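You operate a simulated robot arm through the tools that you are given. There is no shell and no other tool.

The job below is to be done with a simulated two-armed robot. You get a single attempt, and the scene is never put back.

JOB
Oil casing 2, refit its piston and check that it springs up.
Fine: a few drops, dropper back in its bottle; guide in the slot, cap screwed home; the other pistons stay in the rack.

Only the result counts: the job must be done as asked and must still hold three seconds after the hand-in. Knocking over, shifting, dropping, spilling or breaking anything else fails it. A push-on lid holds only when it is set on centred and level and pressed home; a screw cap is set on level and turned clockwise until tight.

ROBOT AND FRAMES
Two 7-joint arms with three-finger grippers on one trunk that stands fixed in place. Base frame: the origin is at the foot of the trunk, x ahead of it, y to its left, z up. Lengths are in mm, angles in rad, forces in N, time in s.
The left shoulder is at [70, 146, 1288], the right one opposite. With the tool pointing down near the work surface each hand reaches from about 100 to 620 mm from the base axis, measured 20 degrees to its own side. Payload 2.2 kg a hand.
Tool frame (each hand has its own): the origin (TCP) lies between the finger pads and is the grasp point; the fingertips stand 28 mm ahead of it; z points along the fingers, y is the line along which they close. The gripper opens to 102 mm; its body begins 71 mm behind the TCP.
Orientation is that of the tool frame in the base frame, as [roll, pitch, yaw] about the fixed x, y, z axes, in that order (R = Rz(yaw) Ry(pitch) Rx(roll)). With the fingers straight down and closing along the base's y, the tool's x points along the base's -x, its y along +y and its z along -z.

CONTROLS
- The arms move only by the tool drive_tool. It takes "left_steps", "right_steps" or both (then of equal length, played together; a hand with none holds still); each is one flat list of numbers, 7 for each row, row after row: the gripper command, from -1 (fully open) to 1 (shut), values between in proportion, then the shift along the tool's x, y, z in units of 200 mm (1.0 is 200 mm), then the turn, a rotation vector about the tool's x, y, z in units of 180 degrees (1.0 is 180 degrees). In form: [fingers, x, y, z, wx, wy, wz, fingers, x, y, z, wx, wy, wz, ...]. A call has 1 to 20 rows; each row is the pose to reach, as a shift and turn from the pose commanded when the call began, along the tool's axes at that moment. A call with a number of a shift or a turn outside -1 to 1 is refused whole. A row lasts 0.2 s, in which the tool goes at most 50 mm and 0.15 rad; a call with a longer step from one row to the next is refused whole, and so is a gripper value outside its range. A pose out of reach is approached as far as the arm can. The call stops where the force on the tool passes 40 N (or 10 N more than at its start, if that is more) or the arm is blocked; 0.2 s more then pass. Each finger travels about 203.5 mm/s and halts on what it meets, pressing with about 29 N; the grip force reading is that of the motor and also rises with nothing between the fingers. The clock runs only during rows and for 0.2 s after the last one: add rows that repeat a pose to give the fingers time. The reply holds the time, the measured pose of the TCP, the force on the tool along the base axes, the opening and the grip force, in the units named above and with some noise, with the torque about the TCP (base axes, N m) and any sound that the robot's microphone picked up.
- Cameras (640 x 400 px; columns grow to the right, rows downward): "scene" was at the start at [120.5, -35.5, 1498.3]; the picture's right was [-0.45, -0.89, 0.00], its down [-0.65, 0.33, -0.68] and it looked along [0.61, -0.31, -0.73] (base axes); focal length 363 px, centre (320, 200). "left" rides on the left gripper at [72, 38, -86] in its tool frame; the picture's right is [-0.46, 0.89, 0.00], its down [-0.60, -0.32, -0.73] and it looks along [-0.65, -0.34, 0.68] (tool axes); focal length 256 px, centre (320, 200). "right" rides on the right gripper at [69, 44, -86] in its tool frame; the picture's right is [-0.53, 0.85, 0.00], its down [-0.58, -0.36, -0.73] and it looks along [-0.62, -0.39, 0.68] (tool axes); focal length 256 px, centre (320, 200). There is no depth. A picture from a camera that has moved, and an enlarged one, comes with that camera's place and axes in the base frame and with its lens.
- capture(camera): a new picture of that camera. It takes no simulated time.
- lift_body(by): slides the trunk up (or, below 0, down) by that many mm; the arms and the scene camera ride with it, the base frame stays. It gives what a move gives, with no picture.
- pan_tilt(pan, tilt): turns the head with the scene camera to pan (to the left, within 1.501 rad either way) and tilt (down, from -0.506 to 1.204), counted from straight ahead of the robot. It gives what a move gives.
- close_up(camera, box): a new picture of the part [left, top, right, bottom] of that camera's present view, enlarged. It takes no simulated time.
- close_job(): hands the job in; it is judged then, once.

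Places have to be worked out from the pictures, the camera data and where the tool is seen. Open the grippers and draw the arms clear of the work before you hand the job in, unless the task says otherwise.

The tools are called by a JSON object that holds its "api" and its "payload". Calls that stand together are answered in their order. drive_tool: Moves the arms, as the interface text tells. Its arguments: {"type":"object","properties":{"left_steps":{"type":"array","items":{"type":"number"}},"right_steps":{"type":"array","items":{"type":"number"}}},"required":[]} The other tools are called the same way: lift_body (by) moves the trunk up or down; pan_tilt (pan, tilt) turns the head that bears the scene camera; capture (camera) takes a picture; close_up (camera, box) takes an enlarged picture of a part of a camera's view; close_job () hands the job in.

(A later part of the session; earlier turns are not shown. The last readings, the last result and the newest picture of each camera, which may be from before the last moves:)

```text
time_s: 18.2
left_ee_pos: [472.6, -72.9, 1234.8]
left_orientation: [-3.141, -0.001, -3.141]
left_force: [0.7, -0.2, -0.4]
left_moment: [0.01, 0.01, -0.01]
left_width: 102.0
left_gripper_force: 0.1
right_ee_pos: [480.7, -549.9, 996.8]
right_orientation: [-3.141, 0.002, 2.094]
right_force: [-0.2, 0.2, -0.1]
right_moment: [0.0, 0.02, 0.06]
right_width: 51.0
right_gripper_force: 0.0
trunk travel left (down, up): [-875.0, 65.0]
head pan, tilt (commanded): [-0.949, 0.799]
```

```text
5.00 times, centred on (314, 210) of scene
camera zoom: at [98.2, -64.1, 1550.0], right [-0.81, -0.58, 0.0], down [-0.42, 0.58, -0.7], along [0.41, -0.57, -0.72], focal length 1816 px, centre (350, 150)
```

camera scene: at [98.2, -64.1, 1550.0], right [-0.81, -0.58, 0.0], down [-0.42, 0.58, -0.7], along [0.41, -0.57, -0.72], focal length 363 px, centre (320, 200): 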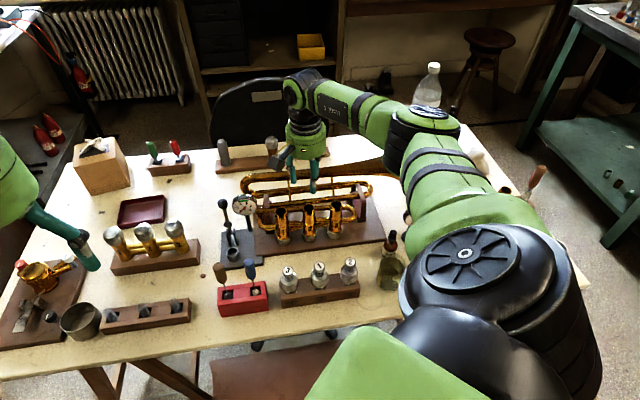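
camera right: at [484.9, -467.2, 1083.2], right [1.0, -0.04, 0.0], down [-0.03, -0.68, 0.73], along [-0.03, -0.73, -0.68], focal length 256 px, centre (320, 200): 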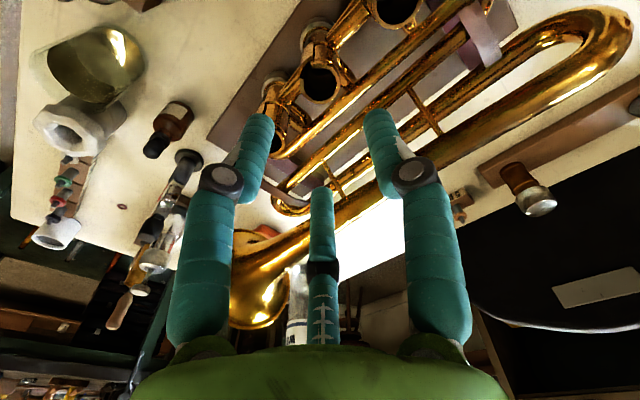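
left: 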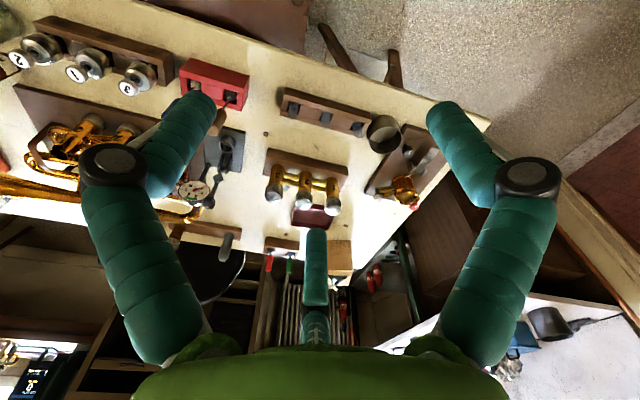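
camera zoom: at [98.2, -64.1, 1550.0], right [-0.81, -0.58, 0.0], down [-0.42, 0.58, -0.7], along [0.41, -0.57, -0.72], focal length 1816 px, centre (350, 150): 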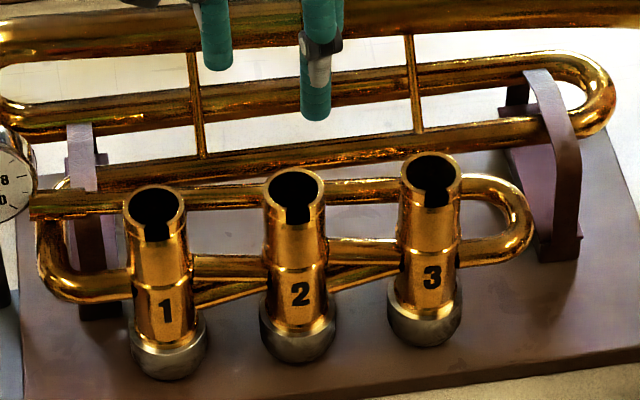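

Casing 2's mouth fixed at (482,-551.5,879.5), bore about 26 mm, slot facing roughly azimuth 134–138° (toward the robot). Now back over the dropper at z≈960 with the fingers set to about 32 mm.

{"api": "drive_tool", "payload": {"right_steps": [0.2, 0.0136, -0.134, 0, 0, 0, 0, 0.38, 0.0272, -0.269, 0, 0, 0, 0, 0.38, 0.0408, -0.403, 0, 0, 0, 0, 0.38, 0.0544, -0.5375, 0, 0, 0, 0]}}

{"api": "drive_tool", "payload": {"right_steps": [0.38, 0.0136, -0.134, 0, 0, 0, 0, 0.38, 0.0272, -0.269, 0, 0, 0, 0, 0.38, 0.0408, -0.403, 0, 0, 0, 0, 0.38, 0.0543, -0.5375, 0.09, 0, 0, 0, 0.38, 0.0543, -0.5375, 0.185, 0, 0, 0, 0.38, 0.0543, -0.5375, 0.185, 0, 0, 0]}}

{"api": "capture", "payload": {"camera": "right"}}

{"api": "close_up", "payload": {"camera": "scene", "box": [340, 180, 468, 260]}}

```text
time_s: 19.2
left_ee_pos: [470.3, -75.4, 1237.1]
left_orientation: [3.141, 0.003, -3.14]
left_force: [0.3, 0.3, 0.3]
left_moment: [0.02, 0.01, -0.01]
left_width: 101.9
left_gripper_force: 0.0
right_ee_pos: [379.7, -595.6, 997.6]
right_orientation: [3.141, 0.002, 2.096]
right_force: [-0.5, 0.1, -0.2]
right_moment: [-0.01, -0.02, 0.0]
right_width: 31.7
right_gripper_force: 0.1
trunk travel left (down, up): [-875.0, 65.0]
head pan, tilt (commanded): [-0.949, 0.799]
```

```text
time_s: 20.6
left_ee_pos: [471.2, -73.8, 1235.5]
left_orientation: [3.142, 0.0, -3.139]
left_force: [-0.8, -0.2, 0.4]
left_moment: [0.01, -0.01, -0.01]
left_width: 101.9
left_gripper_force: 0.0
right_ee_pos: [284.7, -638.7, 959.6]
right_orientation: [-3.139, 0.0, 2.097]
right_force: [1.2, 0.7, -0.4]
right_moment: [-0.01, 0.01, -0.01]
right_width: 31.5
right_gripper_force: 0.1
trunk travel left (down, up): [-875.0, 65.0]
head pan, tilt (commanded): [-0.949, 0.799]
```

```text
taken
camera right: at [287.6, -555.5, 1046.9], right [1.0, -0.04, 0.0], down [-0.03, -0.68, 0.73], along [-0.03, -0.73, -0.68], focal length 256 px, centre (320, 200)
```

right: 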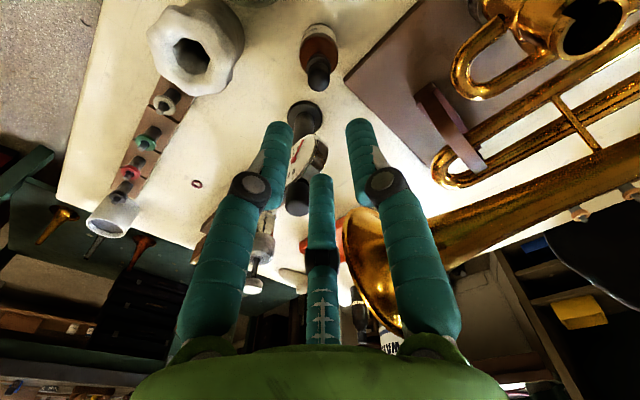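

```text
5.00 times, centred on (404, 220) of scene
camera zoom: at [96.8, -64.6, 1550.1], right [-0.81, -0.58, 0.0], down [-0.42, 0.58, -0.7], along [0.41, -0.57, -0.72], focal length 1816 px, centre (-100, 100)
```

zoom: 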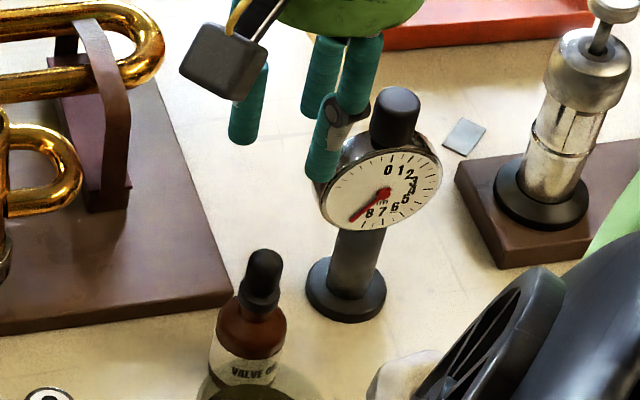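

The bulb is below the open fingers. I zoom in to measure the remaining offset before descending.

{"api": "close_up", "payload": {"camera": "right", "box": [272, 20, 368, 80]}}

{"api": "close_up", "payload": {"camera": "right", "box": [272, 50, 368, 110]}}

```text
6.67 times, centred on (320, 50) of right
camera zoom: at [287.6, -555.5, 1046.9], right [1.0, -0.04, 0.0], down [-0.03, -0.68, 0.73], along [-0.03, -0.73, -0.68], focal length 1707 px, centre (320, 1200)
```

zoom: 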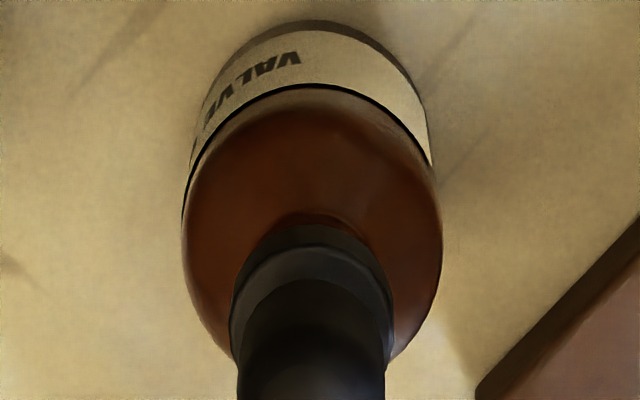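

```text
6.67 times, centred on (320, 80) of right
camera zoom: at [287.6, -555.5, 1046.9], right [1.0, -0.04, 0.0], down [-0.03, -0.68, 0.73], along [-0.03, -0.73, -0.68], focal length 1707 px, centre (320, 1000)
```

zoom: 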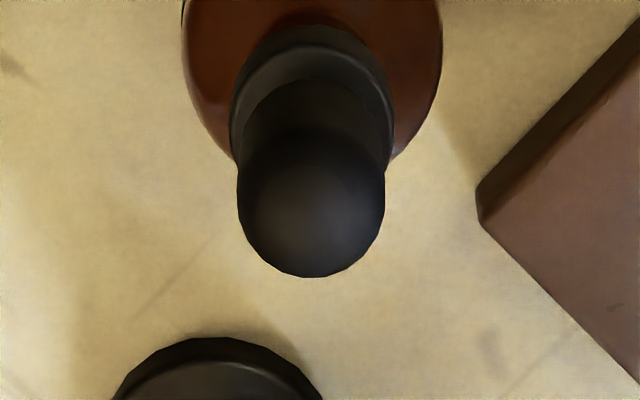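

Offset is only about 1 mm. I zoom the scene camera strongly on the dropper to see bulb and collar heights before choosing the grip height.

{"api": "close_up", "payload": {"camera": "scene", "box": [370, 215, 418, 265]}}

```text
8.00 times, centred on (394, 240) of scene
camera zoom: at [96.8, -64.6, 1550.1], right [-0.81, -0.58, 0.0], down [-0.42, 0.58, -0.7], along [0.41, -0.57, -0.72], focal length 2906 px, centre (-272, -120)
```

zoom: 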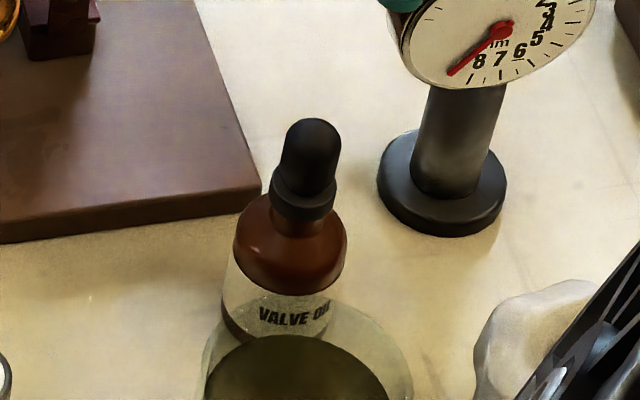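

Dropper is vertical: bulb spans z≈825–849, collar just below. I descend with open fingers to TCP z≈850 (tips about 822), just above the collar top.

{"api": "drive_tool", "payload": {"right_steps": [0.38, -0.003, -0.0047, 0.11, 0, 0, 0, 0.38, -0.003, -0.0047, 0.22, 0, 0, 0, 0.38, -0.003, -0.0047, 0.33, 0, 0, 0, 0.38, -0.003, -0.0047, 0.44, 0, 0, 0, 0.38, -0.003, -0.0047, 0.5, 0, 0, 0, 0.38, -0.003, -0.0047, 0.548, 0, 0, 0, 0.38, -0.003, -0.0047, 0.548, 0, 0, 0]}}

{"api": "capture", "payload": {"camera": "right"}}

{"api": "close_up", "payload": {"camera": "scene", "box": [350, 190, 446, 280]}}

```text
time_s: 22.2
left_ee_pos: [471.5, -73.5, 1234.9]
left_orientation: [3.141, 0.001, -3.14]
left_force: [0.6, 0.0, 0.1]
left_moment: [0.02, 0.0, 0.01]
left_width: 102.0
left_gripper_force: 0.1
right_ee_pos: [282.3, -641.0, 851.0]
right_orientation: [-3.141, 0.003, 2.096]
right_force: [-0.5, -0.4, 0.9]
right_moment: [0.0, 0.0, -0.02]
right_width: 31.3
right_gripper_force: 0.1
trunk travel left (down, up): [-875.0, 65.0]
head pan, tilt (commanded): [-0.949, 0.799]
```

```text
taken
camera right: at [286.5, -558.3, 937.8], right [1.0, -0.04, 0.0], down [-0.03, -0.68, 0.73], along [-0.03, -0.73, -0.68], focal length 256 px, centre (320, 200)
```

right: 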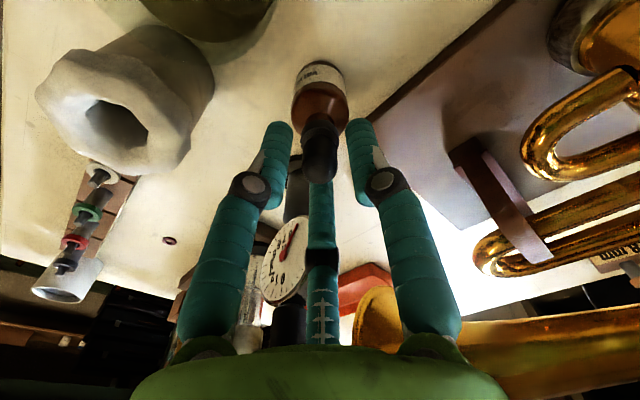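

```text
4.44 times, centred on (398, 235) of scene
camera zoom: at [96.5, -65.2, 1550.1], right [-0.81, -0.58, 0.0], down [-0.42, 0.58, -0.7], along [0.41, -0.57, -0.72], focal length 1614 px, centre (-27, 44)
```

zoom: 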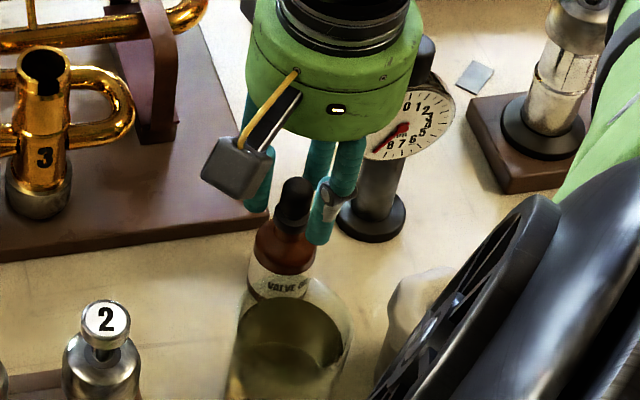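

The fingers straddle the bulb. I zoom the wrist view to verify centering before closing.

{"api": "close_up", "payload": {"camera": "right", "box": [240, 90, 400, 215]}}

```text
3.20 times, centred on (320, 152) of right
camera zoom: at [286.5, -558.3, 937.8], right [1.0, -0.04, 0.0], down [-0.03, -0.68, 0.73], along [-0.03, -0.73, -0.68], focal length 819 px, centre (320, 352)
```

zoom: 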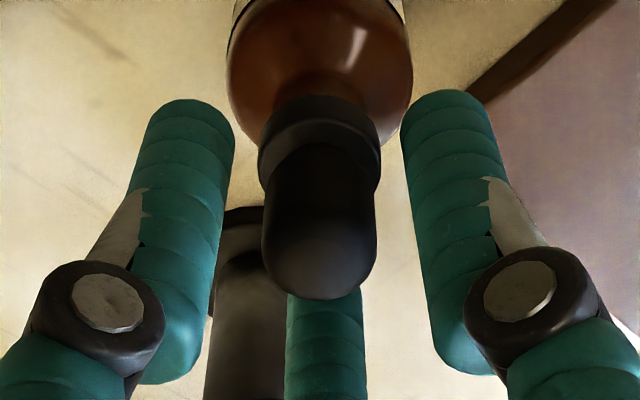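

Ray intersection of the two wrist views puts the bulb within 1 mm of the tool axis. I nudge by about half a millimetre and close gently to just about the bulb's width.

{"api": "drive_tool", "payload": {"right_steps": [0.45, 0.0018, 0.0028, 0, 0, 0, 0, 0.55, 0.0018, 0.0028, 0, 0, 0, 0, 0.6, 0.0018, 0.0028, 0, 0, 0, 0, 0.64, 0.0018, 0.0028, 0, 0, 0, 0, 0.64, 0.0018, 0.0028, 0, 0, 0, 0]}}

{"api": "close_up", "payload": {"camera": "right", "box": [240, 90, 400, 215]}}

```text
time_s: 23.4
left_ee_pos: [470.9, -74.0, 1235.7]
left_orientation: [3.141, 0.0, 3.141]
left_force: [0.4, 0.3, -0.1]
left_moment: [-0.02, 0.03, 0.02]
left_width: 101.9
left_gripper_force: 0.1
right_ee_pos: [283.4, -639.9, 852.1]
right_orientation: [-3.139, 0.002, 2.095]
right_force: [-0.6, 0.1, 0.1]
right_moment: [0.0, -0.01, 0.0]
right_width: 18.4
right_gripper_force: 0.1
trunk travel left (down, up): [-875.0, 65.0]
head pan, tilt (commanded): [-0.949, 0.799]
```

```text
3.20 times, centred on (320, 152) of right
camera zoom: at [286.9, -557.4, 938.2], right [1.0, -0.04, 0.0], down [-0.03, -0.68, 0.73], along [-0.03, -0.73, -0.68], focal length 819 px, centre (320, 352)
```

zoom: 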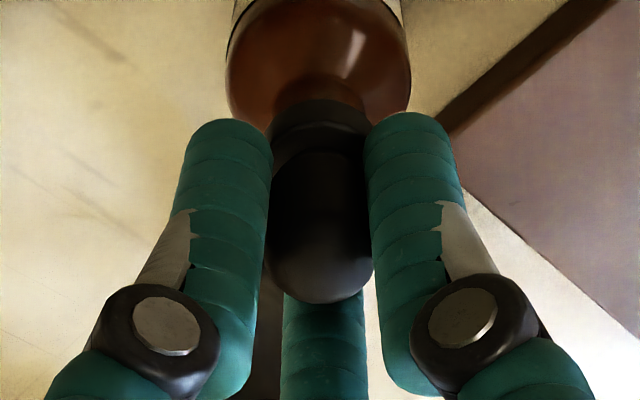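

Fingers hug the bulb symmetrically without force yet. I close in small increments to find the contact width.

{"api": "drive_tool", "payload": {"right_steps": [0.66, 0, 0, 0, 0, 0, 0, 0.66, 0, 0, 0, 0, 0, 0]}}

{"api": "drive_tool", "payload": {"right_steps": [0.68, 0, 0, 0, 0, 0, 0, 0.68, 0, 0, 0, 0, 0, 0]}}

```text
time_s: 24.0
left_ee_pos: [471.2, -74.6, 1235.9]
left_orientation: [3.14, 0.0, -3.14]
left_force: [-0.5, 0.2, -0.1]
left_moment: [0.01, 0.0, -0.01]
left_width: 102.0
left_gripper_force: 0.1
right_ee_pos: [282.1, -640.9, 850.9]
right_orientation: [-3.138, 0.002, 2.096]
right_force: [0.3, 0.7, 0.4]
right_moment: [-0.02, 0.0, -0.03]
right_width: 17.7
right_gripper_force: 0.4
trunk travel left (down, up): [-875.0, 65.0]
head pan, tilt (commanded): [-0.949, 0.799]
```

```text
time_s: 24.6
left_ee_pos: [472.8, -73.6, 1235.1]
left_orientation: [-3.141, 0.0, -3.142]
left_force: [0.9, 0.4, -0.6]
left_moment: [0.01, 0.0, -0.01]
left_width: 102.0
left_gripper_force: 0.1
right_ee_pos: [283.6, -639.6, 851.9]
right_orientation: [-3.139, 0.001, 2.097]
right_force: [0.0, 0.0, -0.6]
right_moment: [0.0, 0.01, -0.03]
right_width: 16.8
right_gripper_force: 0.2
trunk travel left (down, up): [-875.0, 65.0]
head pan, tilt (commanded): [-0.949, 0.799]
```

Slight resistance appears from about 17.7 mm. I continue in small steps, watching width and force.

{"api": "drive_tool", "payload": {"right_steps": [0.71, 0, 0, 0, 0, 0, 0, 0.71, 0, 0, 0, 0, 0, 0]}}

{"api": "drive_tool", "payload": {"right_steps": [0.74, 0, 0, 0, 0, 0, 0, 0.74, 0, 0, 0, 0, 0, 0]}}

{"api": "close_up", "payload": {"camera": "right", "box": [240, 90, 400, 215]}}

```text
time_s: 25.2
left_ee_pos: [471.4, -74.1, 1234.8]
left_orientation: [-3.141, 0.001, -3.141]
left_force: [-0.7, 0.5, -0.5]
left_moment: [0.0, 0.03, 0.02]
left_width: 102.3
left_gripper_force: 0.0
right_ee_pos: [283.6, -640.5, 851.1]
right_orientation: [-3.139, 0.002, 2.096]
right_force: [1.0, 0.3, 0.4]
right_moment: [-0.03, 0.0, -0.01]
right_width: 16.1
right_gripper_force: 1.5
trunk travel left (down, up): [-875.0, 65.0]
head pan, tilt (commanded): [-0.949, 0.799]
```

```text
time_s: 25.8
left_ee_pos: [471.3, -74.6, 1236.3]
left_orientation: [3.141, 0.0, -3.14]
left_force: [0.0, -0.1, -0.4]
left_moment: [-0.01, -0.02, 0.0]
left_width: 101.7
left_gripper_force: 0.1
right_ee_pos: [282.1, -640.0, 851.8]
right_orientation: [-3.141, 0.001, 2.096]
right_force: [-0.2, 0.9, -0.1]
right_moment: [-0.01, -0.02, -0.02]
right_width: 14.8
right_gripper_force: 29.6
trunk travel left (down, up): [-875.0, 65.0]
head pan, tilt (commanded): [-0.949, 0.799]
```

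```text
3.20 times, centred on (320, 152) of right
camera zoom: at [286.9, -557.4, 938.2], right [1.0, -0.04, 0.0], down [-0.03, -0.68, 0.73], along [-0.03, -0.73, -0.68], focal length 819 px, centre (320, 352)
```

zoom: 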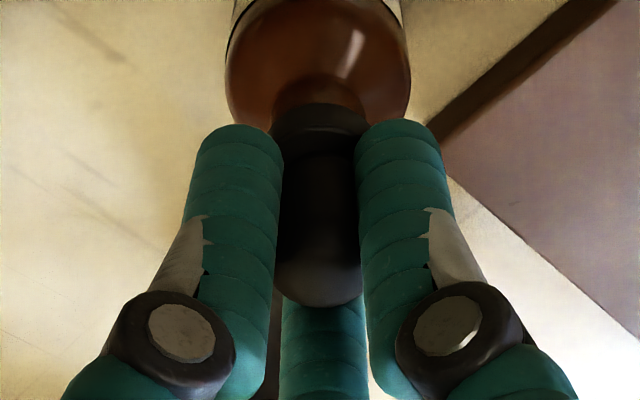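

At g=0.74 the bulb is squeezed (14.8 mm, 29 N) with the tip still in the oil; relaxing to a light grip should let it draw oil. I relax to about 0.715 and read the force.

{"api": "drive_tool", "payload": {"right_steps": [0.715, 0, 0, 0, 0, 0, 0, 0.715, 0, 0, 0, 0, 0, 0, 0.715, 0, 0, 0, 0, 0, 0]}}

```text
time_s: 26.6
left_ee_pos: [471.5, -74.8, 1235.0]
left_orientation: [-3.141, 0.0, -3.139]
left_force: [0.1, 0.0, 0.5]
left_moment: [0.0, 0.01, -0.01]
left_width: 101.6
left_gripper_force: 0.0
right_ee_pos: [282.9, -639.7, 852.3]
right_orientation: [-3.139, 0.001, 2.096]
right_force: [-1.2, -0.1, -0.8]
right_moment: [-0.04, -0.01, 0.0]
right_width: 15.8
right_gripper_force: 0.7
trunk travel left (down, up): [-875.0, 65.0]
head pan, tilt (commanded): [-0.949, 0.799]
```

Light grip: 15.8 mm, under 1 N. I lift slowly 12 mm and check that the dropper comes along while the bottle stays.

{"api": "drive_tool", "payload": {"right_steps": [0.715, 0, 0, -0.02, 0, 0, 0, 0.715, 0, 0, -0.04, 0, 0, 0, 0.715, 0, 0, -0.06, 0, 0, 0]}}

{"api": "close_up", "payload": {"camera": "right", "box": [240, 90, 400, 215]}}

{"api": "close_up", "payload": {"camera": "scene", "box": [370, 215, 418, 265]}}

```text
time_s: 27.4
left_ee_pos: [471.3, -75.0, 1235.6]
left_orientation: [3.141, 0.001, -3.14]
left_force: [0.5, -0.4, 0.6]
left_moment: [-0.01, 0.0, 0.0]
left_width: 102.2
left_gripper_force: 0.0
right_ee_pos: [284.2, -639.8, 862.5]
right_orientation: [3.14, 0.003, 2.097]
right_force: [-0.3, 1.1, -0.5]
right_moment: [0.0, 0.02, 0.0]
right_width: 16.1
right_gripper_force: 13.5
trunk travel left (down, up): [-875.0, 65.0]
head pan, tilt (commanded): [-0.949, 0.799]
```

```text
3.20 times, centred on (320, 152) of right
camera zoom: at [286.6, -557.5, 949.6], right [1.0, -0.04, 0.0], down [-0.03, -0.68, 0.73], along [-0.03, -0.73, -0.68], focal length 819 px, centre (320, 352)
```

zoom: 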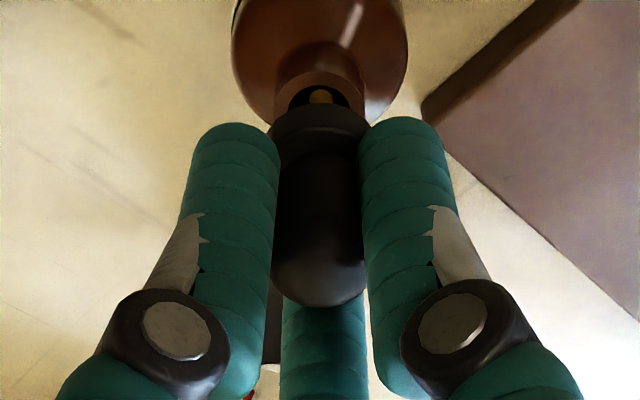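

```text
8.00 times, centred on (394, 240) of scene
camera zoom: at [96.4, -65.0, 1550.1], right [-0.81, -0.58, 0.0], down [-0.42, 0.58, -0.7], along [0.41, -0.57, -0.72], focal length 2906 px, centre (-272, -120)
```

zoom: 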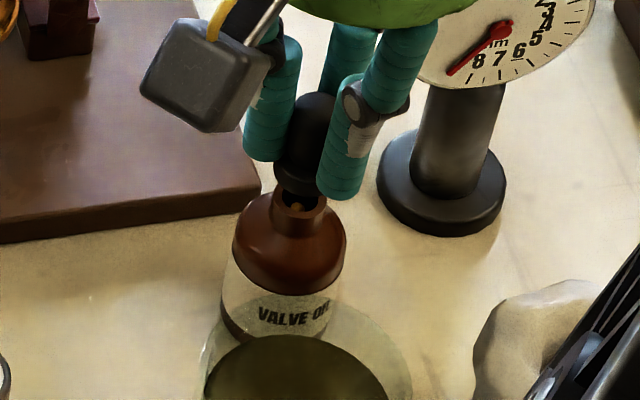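

The dropper rises cleanly and the bottle stays. I lift it well clear of the neck.

{"api": "drive_tool", "payload": {"right_steps": [0.715, 0, 0, -0.1, 0, 0, 0, 0.715, 0, 0, -0.2, 0, 0, 0, 0.715, 0, 0, -0.3, 0, 0, 0, 0.715, 0, 0, -0.4, 0, 0, 0, 0.715, 0, 0, -0.5, 0, 0, 0, 0.715, 0, 0, -0.6, 0, 0, 0, 0.715, 0, 0, -0.66, 0, 0, 0]}}

{"api": "capture", "payload": {"camera": "right"}}

{"api": "close_up", "payload": {"camera": "scene", "box": [350, 160, 446, 260]}}

```text
time_s: 29.0
left_ee_pos: [472.5, -74.4, 1235.4]
left_orientation: [3.142, 0.0, -3.14]
left_force: [0.9, 0.9, -0.6]
left_moment: [0.01, 0.0, 0.0]
left_width: 102.3
left_gripper_force: 0.0
right_ee_pos: [282.6, -638.8, 995.7]
right_orientation: [-3.14, 0.001, 2.097]
right_force: [0.2, 0.8, 0.4]
right_moment: [0.01, 0.0, -0.05]
right_width: 16.0
right_gripper_force: 0.7
trunk travel left (down, up): [-875.0, 65.0]
head pan, tilt (commanded): [-0.949, 0.799]
```

```text
taken
camera right: at [286.5, -556.9, 1082.3], right [1.0, -0.04, 0.0], down [-0.03, -0.68, 0.73], along [-0.03, -0.73, -0.68], focal length 256 px, centre (320, 200)
```

right: 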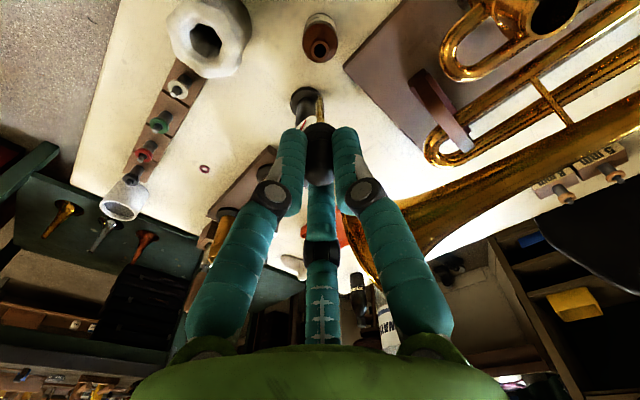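

```text
4.00 times, centred on (398, 210) of scene
camera zoom: at [96.3, -64.7, 1550.1], right [-0.81, -0.58, 0.0], down [-0.42, 0.58, -0.7], along [0.41, -0.57, -0.72], focal length 1453 px, centre (8, 160)
```

zoom: 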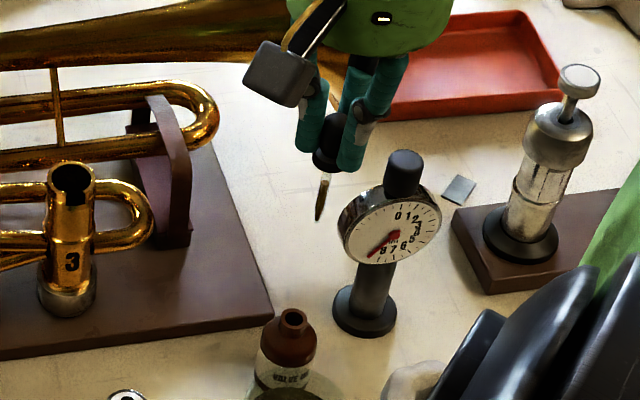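

The dropper holds amber oil; its tip is about 89 mm below the TCP. I zoom in to measure the tip's lateral offset from the tool axis.

{"api": "close_up", "payload": {"camera": "right", "box": [272, 70, 368, 170]}}

{"api": "close_up", "payload": {"camera": "scene", "box": [404, 170, 444, 220]}}

```text
4.00 times, centred on (320, 120) of right
camera zoom: at [286.5, -556.9, 1082.3], right [1.0, -0.04, 0.0], down [-0.03, -0.68, 0.73], along [-0.03, -0.73, -0.68], focal length 1024 px, centre (320, 520)
```

zoom: 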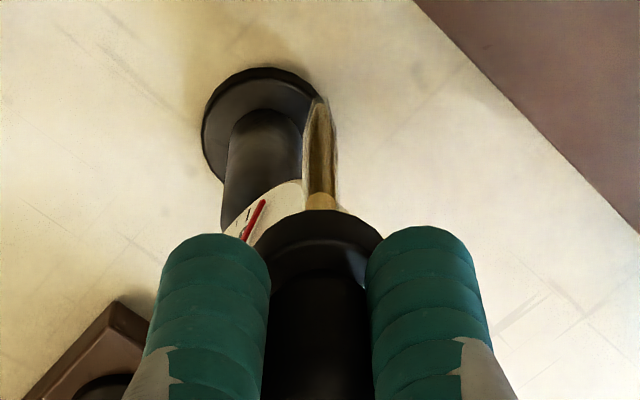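

```text
8.00 times, centred on (424, 195) of scene
camera zoom: at [96.3, -64.7, 1550.1], right [-0.81, -0.58, 0.0], down [-0.42, 0.58, -0.7], along [0.41, -0.57, -0.72], focal length 2906 px, centre (-512, 240)
```

zoom: 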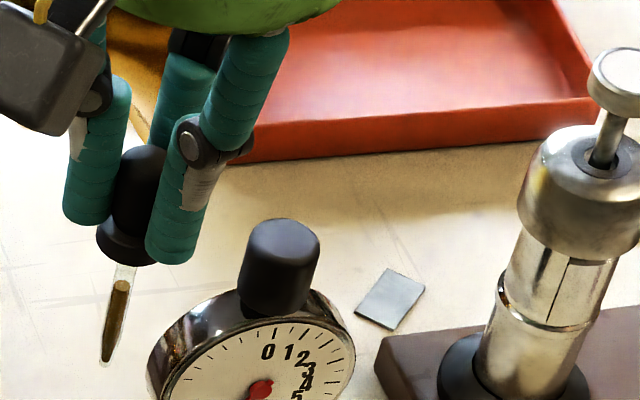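

Tip sits on the tool axis about 90 mm below the TCP. I carry it gently at z≈1005 to above casing 2.

{"api": "drive_tool", "payload": {"right_steps": [0.715, -0.008, 0.07, -0.03, 0, 0, 0, 0.715, -0.02, 0.18, -0.05, 0, 0, 0, 0.715, -0.033, 0.3, -0.05, 0, 0, 0, 0.715, -0.046, 0.42, -0.05, 0, 0, 0, 0.715, -0.0595, 0.541, -0.05, 0, 0, 0]}}

{"api": "drive_tool", "payload": {"right_steps": [0.715, -0.012, 0.11, 0, 0, 0, 0, 0.715, -0.025, 0.23, 0, 0, 0, 0, 0.715, -0.038, 0.35, 0, 0, 0, 0, 0.715, -0.052, 0.47, 0, 0, 0, 0, 0.715, -0.0595, 0.541, 0, 0, 0, 0, 0.715, -0.0595, 0.541, 0, 0, 0, 0]}}

{"api": "close_up", "payload": {"camera": "right", "box": [240, 40, 400, 165]}}

{"api": "close_up", "payload": {"camera": "scene", "box": [250, 150, 378, 230]}}

```text
time_s: 30.2
left_ee_pos: [472.5, -74.5, 1234.4]
left_orientation: [3.141, -0.001, -3.139]
left_force: [-0.3, -0.2, 0.4]
left_moment: [-0.02, 0.01, 0.02]
left_width: 102.0
left_gripper_force: 0.0
right_ee_pos: [383.5, -595.0, 1005.9]
right_orientation: [-3.138, 0.002, 2.095]
right_force: [-0.3, -0.2, -0.1]
right_moment: [0.01, 0.01, 0.0]
right_width: 16.0
right_gripper_force: 1.2
trunk travel left (down, up): [-875.0, 65.0]
head pan, tilt (commanded): [-0.949, 0.799]
```

```text
time_s: 31.6
left_ee_pos: [470.6, -74.7, 1235.0]
left_orientation: [3.141, 0.0, -3.141]
left_force: [0.2, -0.8, -0.1]
left_moment: [-0.02, 0.0, 0.01]
left_width: 102.1
left_gripper_force: 0.1
right_ee_pos: [482.2, -553.3, 1004.1]
right_orientation: [3.141, 0.003, 2.095]
right_force: [0.2, 0.4, -0.4]
right_moment: [0.02, 0.03, -0.02]
right_width: 15.9
right_gripper_force: 13.3
trunk travel left (down, up): [-875.0, 65.0]
head pan, tilt (commanded): [-0.949, 0.799]
```

```text
3.20 times, centred on (320, 102) of right
camera zoom: at [486.4, -469.8, 1090.7], right [1.0, -0.04, 0.0], down [-0.03, -0.68, 0.73], along [-0.03, -0.73, -0.68], focal length 819 px, centre (320, 512)
```

zoom: 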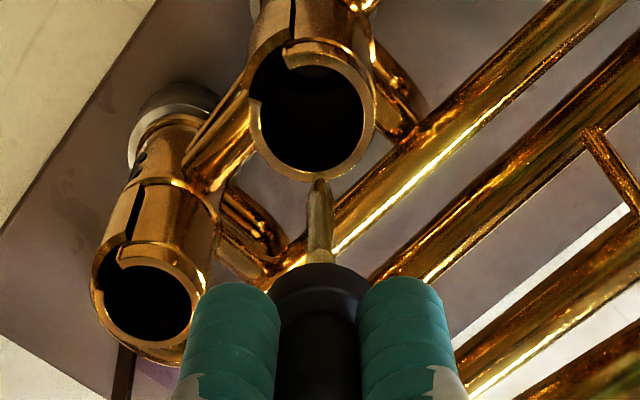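

```text
5.00 times, centred on (314, 190) of scene
camera zoom: at [95.7, -65.4, 1550.2], right [-0.81, -0.58, 0.0], down [-0.42, 0.58, -0.7], along [0.41, -0.57, -0.72], focal length 1816 px, centre (350, 250)
```

zoom: 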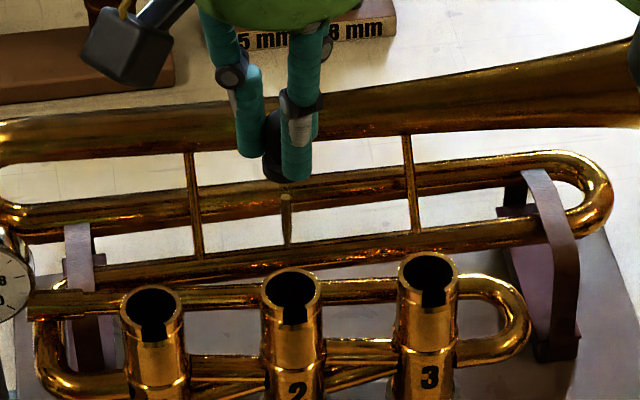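

The tip hangs above the mouth, about 2 mm off centre. I correct and lower so the tip sits about 5 mm inside casing 2's mouth.

{"api": "drive_tool", "payload": {"right_steps": [0.715, 0.01, -0.0023, 0.03, 0, 0, 0, 0.715, 0.01, -0.0023, 0.09, 0, 0, 0, 0.715, 0.01, -0.0023, 0.15, 0, 0, 0, 0.715, 0.01, -0.0023, 0.195, 0, 0, 0, 0.715, 0.01, -0.0023, 0.195, 0, 0, 0]}}

{"api": "close_up", "payload": {"camera": "right", "box": [240, 40, 400, 165]}}

{"api": "close_up", "payload": {"camera": "scene", "box": [260, 170, 340, 230]}}

```text
time_s: 32.8
left_ee_pos: [470.8, -75.4, 1236.2]
left_orientation: [-3.142, 0.0, -3.138]
left_force: [0.8, 0.0, 0.4]
left_moment: [-0.02, -0.02, -0.01]
left_width: 102.0
left_gripper_force: 0.0
right_ee_pos: [479.0, -551.1, 965.4]
right_orientation: [-3.141, 0.002, 2.097]
right_force: [0.1, 0.3, 0.4]
right_moment: [0.03, 0.0, -0.01]
right_width: 15.9
right_gripper_force: 13.2
trunk travel left (down, up): [-875.0, 65.0]
head pan, tilt (commanded): [-0.949, 0.799]
```

```text
3.20 times, centred on (320, 102) of right
camera zoom: at [484.6, -468.1, 1052.3], right [1.0, -0.04, 0.0], down [-0.03, -0.68, 0.73], along [-0.03, -0.73, -0.68], focal length 819 px, centre (320, 512)
```

zoom: 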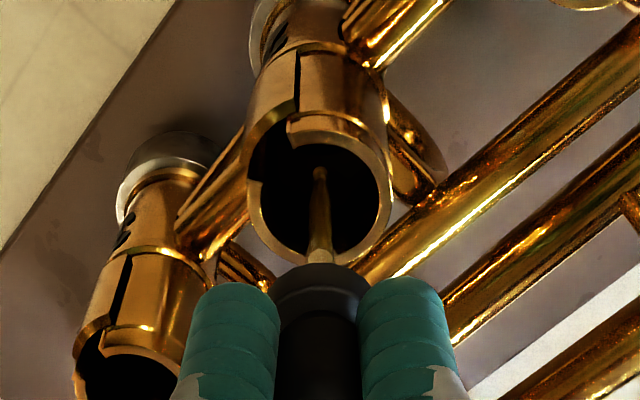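

```text
6.67 times, centred on (300, 200) of scene
camera zoom: at [96.3, -65.1, 1550.1], right [-0.81, -0.58, 0.0], down [-0.42, 0.58, -0.7], along [0.41, -0.57, -0.72], focal length 2422 px, centre (453, 200)
```

zoom: 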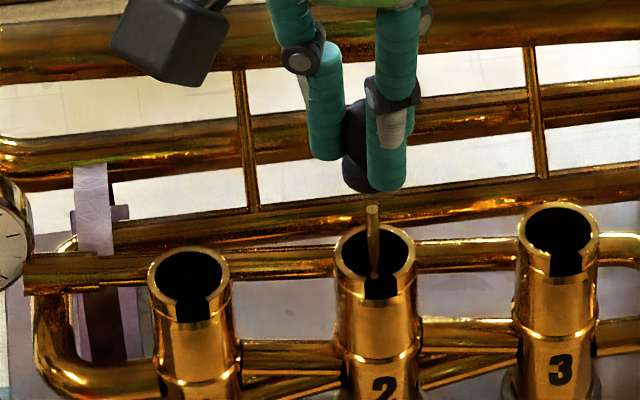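

The tip is inside casing 2's mouth, centred. I give the bulb a small, brief extra squeeze and release, listening for drops.

{"api": "drive_tool", "payload": {"right_steps": [0.73, 0, 0, 0, 0, 0, 0, 0.715, 0, 0, 0, 0, 0, 0]}}

{"api": "close_up", "payload": {"camera": "scene", "box": [260, 170, 340, 230]}}

{"api": "close_up", "payload": {"camera": "right", "box": [270, 60, 366, 120]}}

```text
time_s: 33.4
left_ee_pos: [471.2, -75.0, 1234.1]
left_orientation: [-3.141, -0.001, -3.14]
left_force: [-0.9, -0.3, 0.5]
left_moment: [0.0, 0.0, 0.02]
left_width: 101.8
left_gripper_force: 0.0
right_ee_pos: [481.3, -551.5, 965.6]
right_orientation: [3.142, 0.003, 2.096]
right_force: [-0.2, 0.1, 0.1]
right_moment: [0.0, -0.01, -0.01]
right_width: 16.2
right_gripper_force: 13.3
trunk travel left (down, up): [-875.0, 65.0]
head pan, tilt (commanded): [-0.949, 0.799]
```

```text
6.67 times, centred on (300, 200) of scene
camera zoom: at [96.4, -65.1, 1550.1], right [-0.81, -0.58, 0.0], down [-0.42, 0.58, -0.7], along [0.41, -0.57, -0.72], focal length 2422 px, centre (453, 200)
```

zoom: 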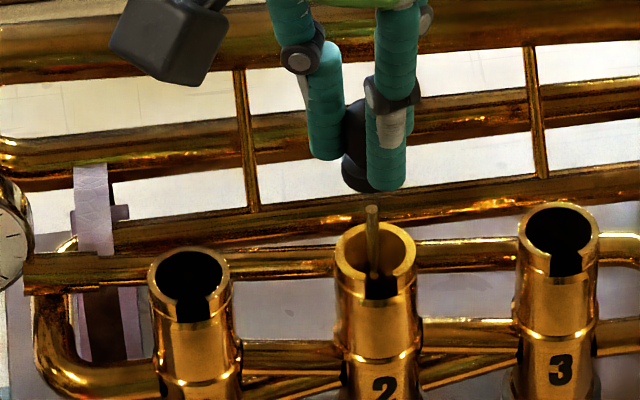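

```text
6.67 times, centred on (318, 90) of right
camera zoom: at [484.7, -468.0, 1052.5], right [1.0, -0.04, 0.0], down [-0.03, -0.68, 0.73], along [-0.03, -0.73, -0.68], focal length 1707 px, centre (333, 933)
```

zoom: 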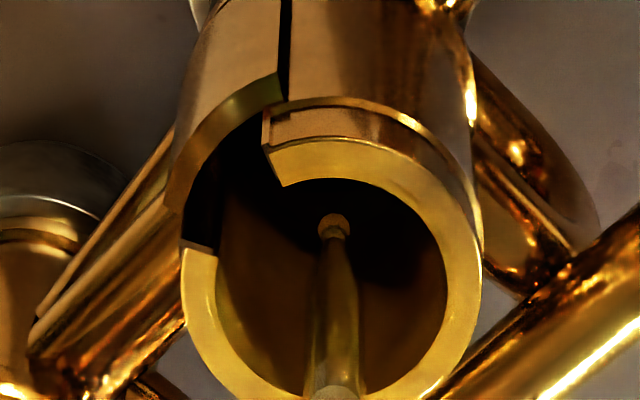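

Casing 2's bore changed from black to an amber oily sheen, so oil went in. I raise the dropper a little to compare the level in the pipette and judge how much was dispensed.

{"api": "drive_tool", "payload": {"right_steps": [0.715, 0, 0, -0.05, 0, 0, 0, 0.715, 0, 0, -0.12, 0, 0, 0, 0.715, 0, 0, -0.19, 0, 0, 0, 0.715, 0, 0, -0.19, 0, 0, 0]}}

{"api": "close_up", "payload": {"camera": "scene", "box": [284, 160, 332, 210]}}

{"api": "close_up", "payload": {"camera": "right", "box": [270, 40, 366, 130]}}

```text
time_s: 34.4
left_ee_pos: [472.7, -75.0, 1235.9]
left_orientation: [-3.14, 0.0, -3.14]
left_force: [-0.2, 0.1, 0.1]
left_moment: [-0.01, 0.02, 0.03]
left_width: 101.9
left_gripper_force: 0.0
right_ee_pos: [481.8, -551.3, 1002.3]
right_orientation: [-3.141, 0.003, 2.098]
right_force: [0.9, 0.4, 0.8]
right_moment: [-0.01, 0.0, -0.03]
right_width: 16.0
right_gripper_force: 1.6
trunk travel left (down, up): [-875.0, 65.0]
head pan, tilt (commanded): [-0.949, 0.799]
```

```text
8.00 times, centred on (308, 185) of scene
camera zoom: at [96.6, -65.2, 1550.1], right [-0.81, -0.58, 0.0], down [-0.42, 0.58, -0.7], along [0.41, -0.57, -0.72], focal length 2906 px, centre (416, 320)
```

zoom: 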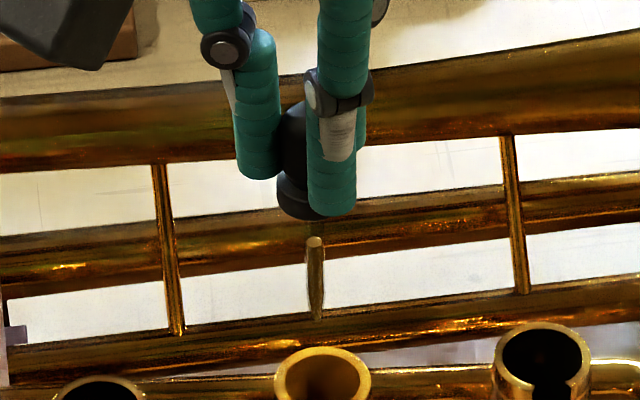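

```text
4.44 times, centred on (318, 85) of right
camera zoom: at [485.0, -467.8, 1090.4], right [1.0, -0.04, 0.0], down [-0.03, -0.68, 0.73], along [-0.03, -0.73, -0.68], focal length 1138 px, centre (329, 711)
```

zoom: 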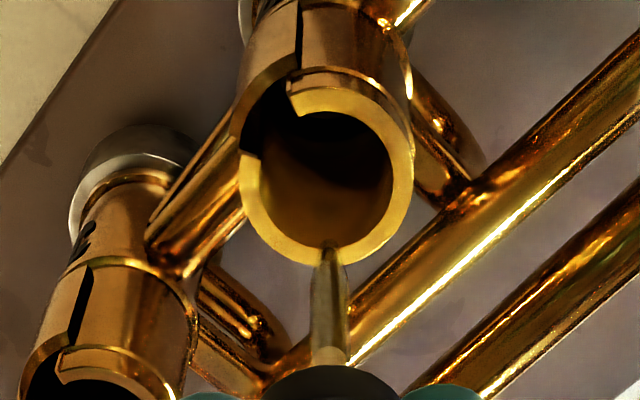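

The pipette level is close to what it was. I zoom in harder to compare levels properly.

{"api": "close_up", "payload": {"camera": "scene", "box": [298, 183, 320, 203]}}

{"api": "close_up", "payload": {"camera": "scene", "box": [290, 195, 330, 220]}}

```text
16.00 times, centred on (309, 193) of scene
camera zoom: at [96.6, -65.2, 1550.1], right [-0.81, -0.58, 0.0], down [-0.42, 0.58, -0.7], along [0.41, -0.57, -0.72], focal length 5812 px, centre (496, 312)
```

zoom: 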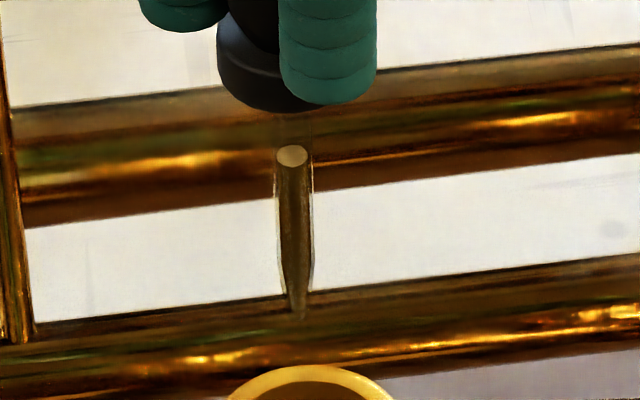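

```text
16.00 times, centred on (310, 208) of scene
camera zoom: at [96.6, -65.2, 1550.1], right [-0.81, -0.58, 0.0], down [-0.42, 0.58, -0.7], along [0.41, -0.57, -0.72], focal length 5812 px, centre (480, 80)
```

zoom: 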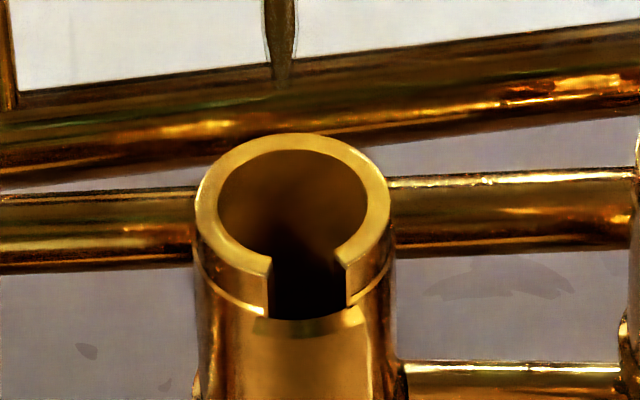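

The slot is a notch about 12 mm wide centred at azimuth ≈135°. The pipette level barely changed, so only about one drop fell; I lower the tip back into the mouth and give two more brief squeezes, checking in between.

{"api": "drive_tool", "payload": {"right_steps": [0.715, 0, 0, 0.06, 0, 0, 0, 0.715, 0, 0, 0.12, 0, 0, 0, 0.715, 0, 0, 0.18, 0, 0, 0, 0.73, 0, 0, 0.18, 0, 0, 0, 0.715, 0, 0, 0.18, 0, 0, 0]}}

{"api": "close_up", "payload": {"camera": "right", "box": [270, 60, 366, 120]}}

{"api": "close_up", "payload": {"camera": "scene", "box": [298, 183, 320, 210]}}

```text
time_s: 35.6
left_ee_pos: [471.2, -74.4, 1235.8]
left_orientation: [-3.141, 0.001, -3.14]
left_force: [-1.0, -0.9, -0.7]
left_moment: [0.05, -0.01, 0.01]
left_width: 102.2
left_gripper_force: 0.0
right_ee_pos: [482.7, -550.0, 965.5]
right_orientation: [-3.141, 0.002, 2.096]
right_force: [-0.1, 0.3, -0.1]
right_moment: [-0.01, 0.04, 0.0]
right_width: 15.8
right_gripper_force: 13.0
trunk travel left (down, up): [-875.0, 65.0]
head pan, tilt (commanded): [-0.949, 0.799]
```

```text
6.67 times, centred on (318, 90) of right
camera zoom: at [484.6, -467.6, 1053.4], right [1.0, -0.04, 0.0], down [-0.03, -0.68, 0.73], along [-0.03, -0.73, -0.68], focal length 1707 px, centre (333, 933)
```

zoom: 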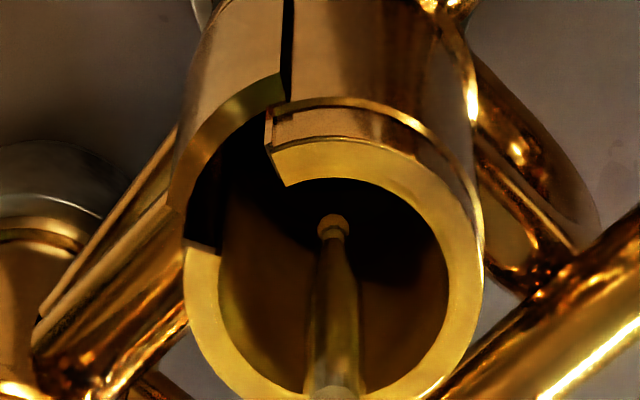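

```text
14.81 times, centred on (309, 196) of scene
camera zoom: at [96.5, -65.1, 1550.1], right [-0.81, -0.58, 0.0], down [-0.42, 0.58, -0.7], along [0.41, -0.57, -0.72], focal length 5382 px, centre (483, 252)
```

zoom: 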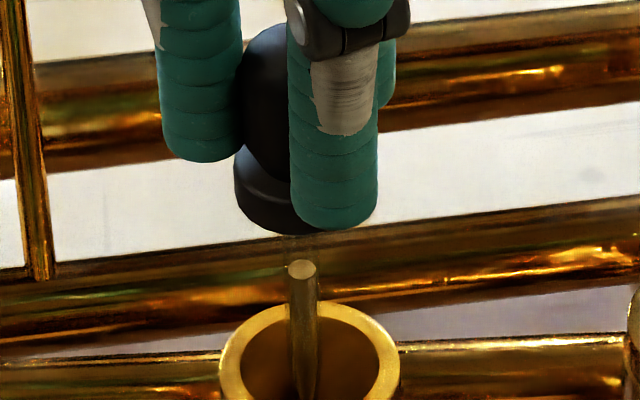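

No visible overflow or drip; the bore stays evenly amber. One more brief squeeze makes a few drops in total.

{"api": "drive_tool", "payload": {"right_steps": [0.73, 0, 0, 0, 0, 0, 0, 0.715, 0, 0, 0, 0, 0, 0, 0.715, 0, 0, 0, 0, 0, 0]}}

{"api": "close_up", "payload": {"camera": "right", "box": [270, 60, 366, 120]}}

```text
time_s: 36.4
left_ee_pos: [471.6, -74.7, 1236.1]
left_orientation: [3.141, 0.0, -3.139]
left_force: [0.3, -0.7, 0.4]
left_moment: [0.02, 0.0, 0.02]
left_width: 102.0
left_gripper_force: 0.0
right_ee_pos: [480.6, -549.5, 966.0]
right_orientation: [-3.14, 0.003, 2.095]
right_force: [0.5, 0.5, 0.4]
right_moment: [-0.01, 0.02, 0.03]
right_width: 15.4
right_gripper_force: 28.0
trunk travel left (down, up): [-875.0, 65.0]
head pan, tilt (commanded): [-0.949, 0.799]
```

```text
6.67 times, centred on (318, 90) of right
camera zoom: at [484.7, -467.5, 1053.5], right [1.0, -0.04, 0.0], down [-0.03, -0.68, 0.73], along [-0.03, -0.73, -0.68], focal length 1707 px, centre (333, 933)
```

zoom: 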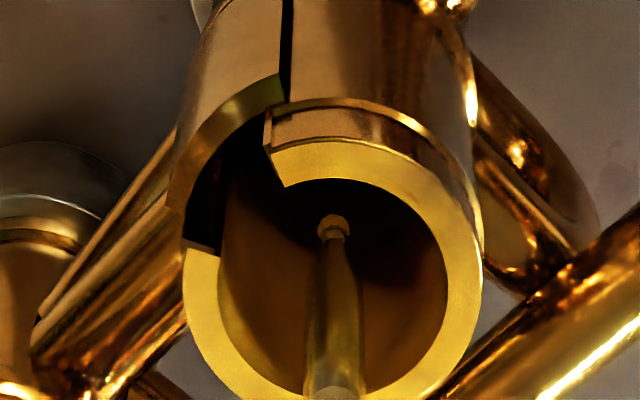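

The sheen is slightly richer now; that's enough oil. The grip reading crept up, so I relax it very slightly before carrying the dropper, to avoid any drip.

{"api": "drive_tool", "payload": {"right_steps": [0.705, 0, 0, 0, 0, 0, 0, 0.705, 0, 0, 0, 0, 0, 0]}}

{"api": "close_up", "payload": {"camera": "scene", "box": [284, 170, 332, 220]}}

```text
time_s: 37.0
left_ee_pos: [472.2, -75.7, 1235.8]
left_orientation: [3.141, 0.0, -3.139]
left_force: [-0.6, 0.3, 0.2]
left_moment: [0.02, 0.0, 0.01]
left_width: 101.8
left_gripper_force: 0.1
right_ee_pos: [480.7, -550.0, 966.6]
right_orientation: [-3.141, 0.003, 2.096]
right_force: [0.1, 0.0, 0.1]
right_moment: [0.02, 0.03, -0.03]
right_width: 16.1
right_gripper_force: 12.9
trunk travel left (down, up): [-875.0, 65.0]
head pan, tilt (commanded): [-0.949, 0.799]
```

```text
8.00 times, centred on (308, 195) of scene
camera zoom: at [96.5, -65.1, 1550.1], right [-0.81, -0.58, 0.0], down [-0.42, 0.58, -0.7], along [0.41, -0.57, -0.72], focal length 2906 px, centre (416, 240)
```

zoom: 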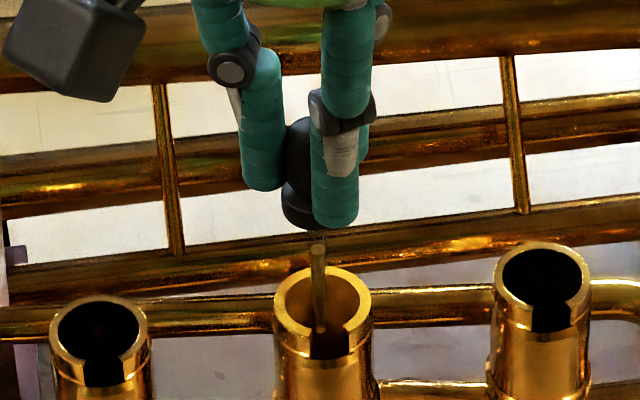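

Dropper stable. I lift it out, then carry it back toward the bottle along the same high path.

{"api": "drive_tool", "payload": {"right_steps": [0.705, 0, 0, -0.06, 0, 0, 0, 0.705, 0, 0, -0.13, 0, 0, 0, 0.705, 0, 0, -0.2, 0, 0, 0, 0.705, 0.01, -0.1, -0.2, 0, 0, 0, 0.705, 0.02, -0.21, -0.2, 0, 0, 0, 0.705, 0.031, -0.32, -0.2, 0, 0, 0, 0.705, 0.042, -0.43, -0.2, 0, 0, 0, 0.705, 0.053, -0.542, -0.2, 0, 0, 0]}}

{"api": "drive_tool", "payload": {"right_steps": [0.705, 0.011, -0.11, 0, 0, 0, 0, 0.705, 0.022, -0.23, 0, 0, 0, 0, 0.705, 0.034, -0.35, 0, 0, 0, 0, 0.705, 0.046, -0.47, 0, 0, 0, 0, 0.705, 0.053, -0.542, 0, 0, 0, 0, 0.705, 0.053, -0.542, 0, 0, 0, 0]}}

{"api": "capture", "payload": {"camera": "right"}}

{"api": "close_up", "payload": {"camera": "right", "box": [260, 10, 380, 160]}}

{"api": "close_up", "payload": {"camera": "scene", "box": [380, 170, 440, 250]}}

```text
time_s: 38.8
left_ee_pos: [469.8, -74.0, 1235.6]
left_orientation: [-3.141, -0.001, -3.139]
left_force: [1.5, 0.4, -0.2]
left_moment: [0.01, 0.0, 0.0]
left_width: 102.1
left_gripper_force: 0.1
right_ee_pos: [383.4, -597.3, 1009.0]
right_orientation: [-3.141, 0.001, 2.097]
right_force: [-0.4, -0.4, 0.4]
right_moment: [0.01, 0.0, 0.01]
right_width: 16.3
right_gripper_force: 13.0
trunk travel left (down, up): [-875.0, 65.0]
head pan, tilt (commanded): [-0.949, 0.799]
```

```text
time_s: 40.2
left_ee_pos: [471.8, -73.6, 1235.4]
left_orientation: [3.142, -0.001, -3.141]
left_force: [0.5, -0.1, -0.7]
left_moment: [0.03, 0.0, -0.02]
left_width: 102.0
left_gripper_force: 0.0
right_ee_pos: [283.8, -640.9, 1009.1]
right_orientation: [-3.141, 0.002, 2.096]
right_force: [-0.2, -0.2, 0.6]
right_moment: [-0.02, 0.0, 0.01]
right_width: 15.9
right_gripper_force: 12.6
trunk travel left (down, up): [-875.0, 65.0]
head pan, tilt (commanded): [-0.949, 0.799]
```

```text
taken
camera right: at [287.2, -558.0, 1094.9], right [1.0, -0.04, 0.0], down [-0.03, -0.68, 0.73], along [-0.03, -0.73, -0.68], focal length 256 px, centre (320, 200)
```

right: 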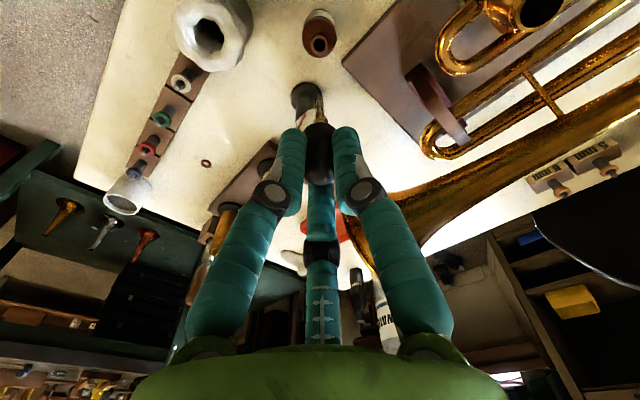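

```text
2.67 times, centred on (320, 85) of right
camera zoom: at [287.2, -558.0, 1094.9], right [1.0, -0.04, 0.0], down [-0.03, -0.68, 0.73], along [-0.03, -0.73, -0.68], focal length 683 px, centre (320, 507)
```

zoom: 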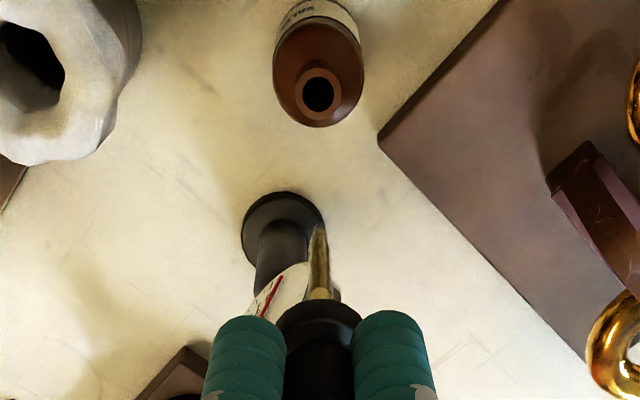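

```text
5.00 times, centred on (410, 210) of scene
camera zoom: at [97.0, -65.0, 1550.1], right [-0.81, -0.58, 0.0], down [-0.42, 0.58, -0.7], along [0.41, -0.57, -0.72], focal length 1816 px, centre (-130, 150)
```

zoom: 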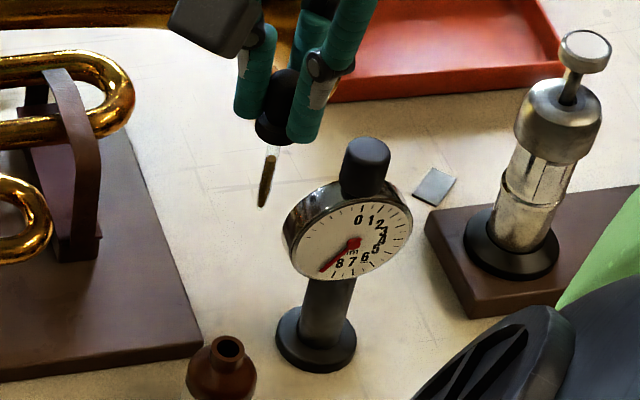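

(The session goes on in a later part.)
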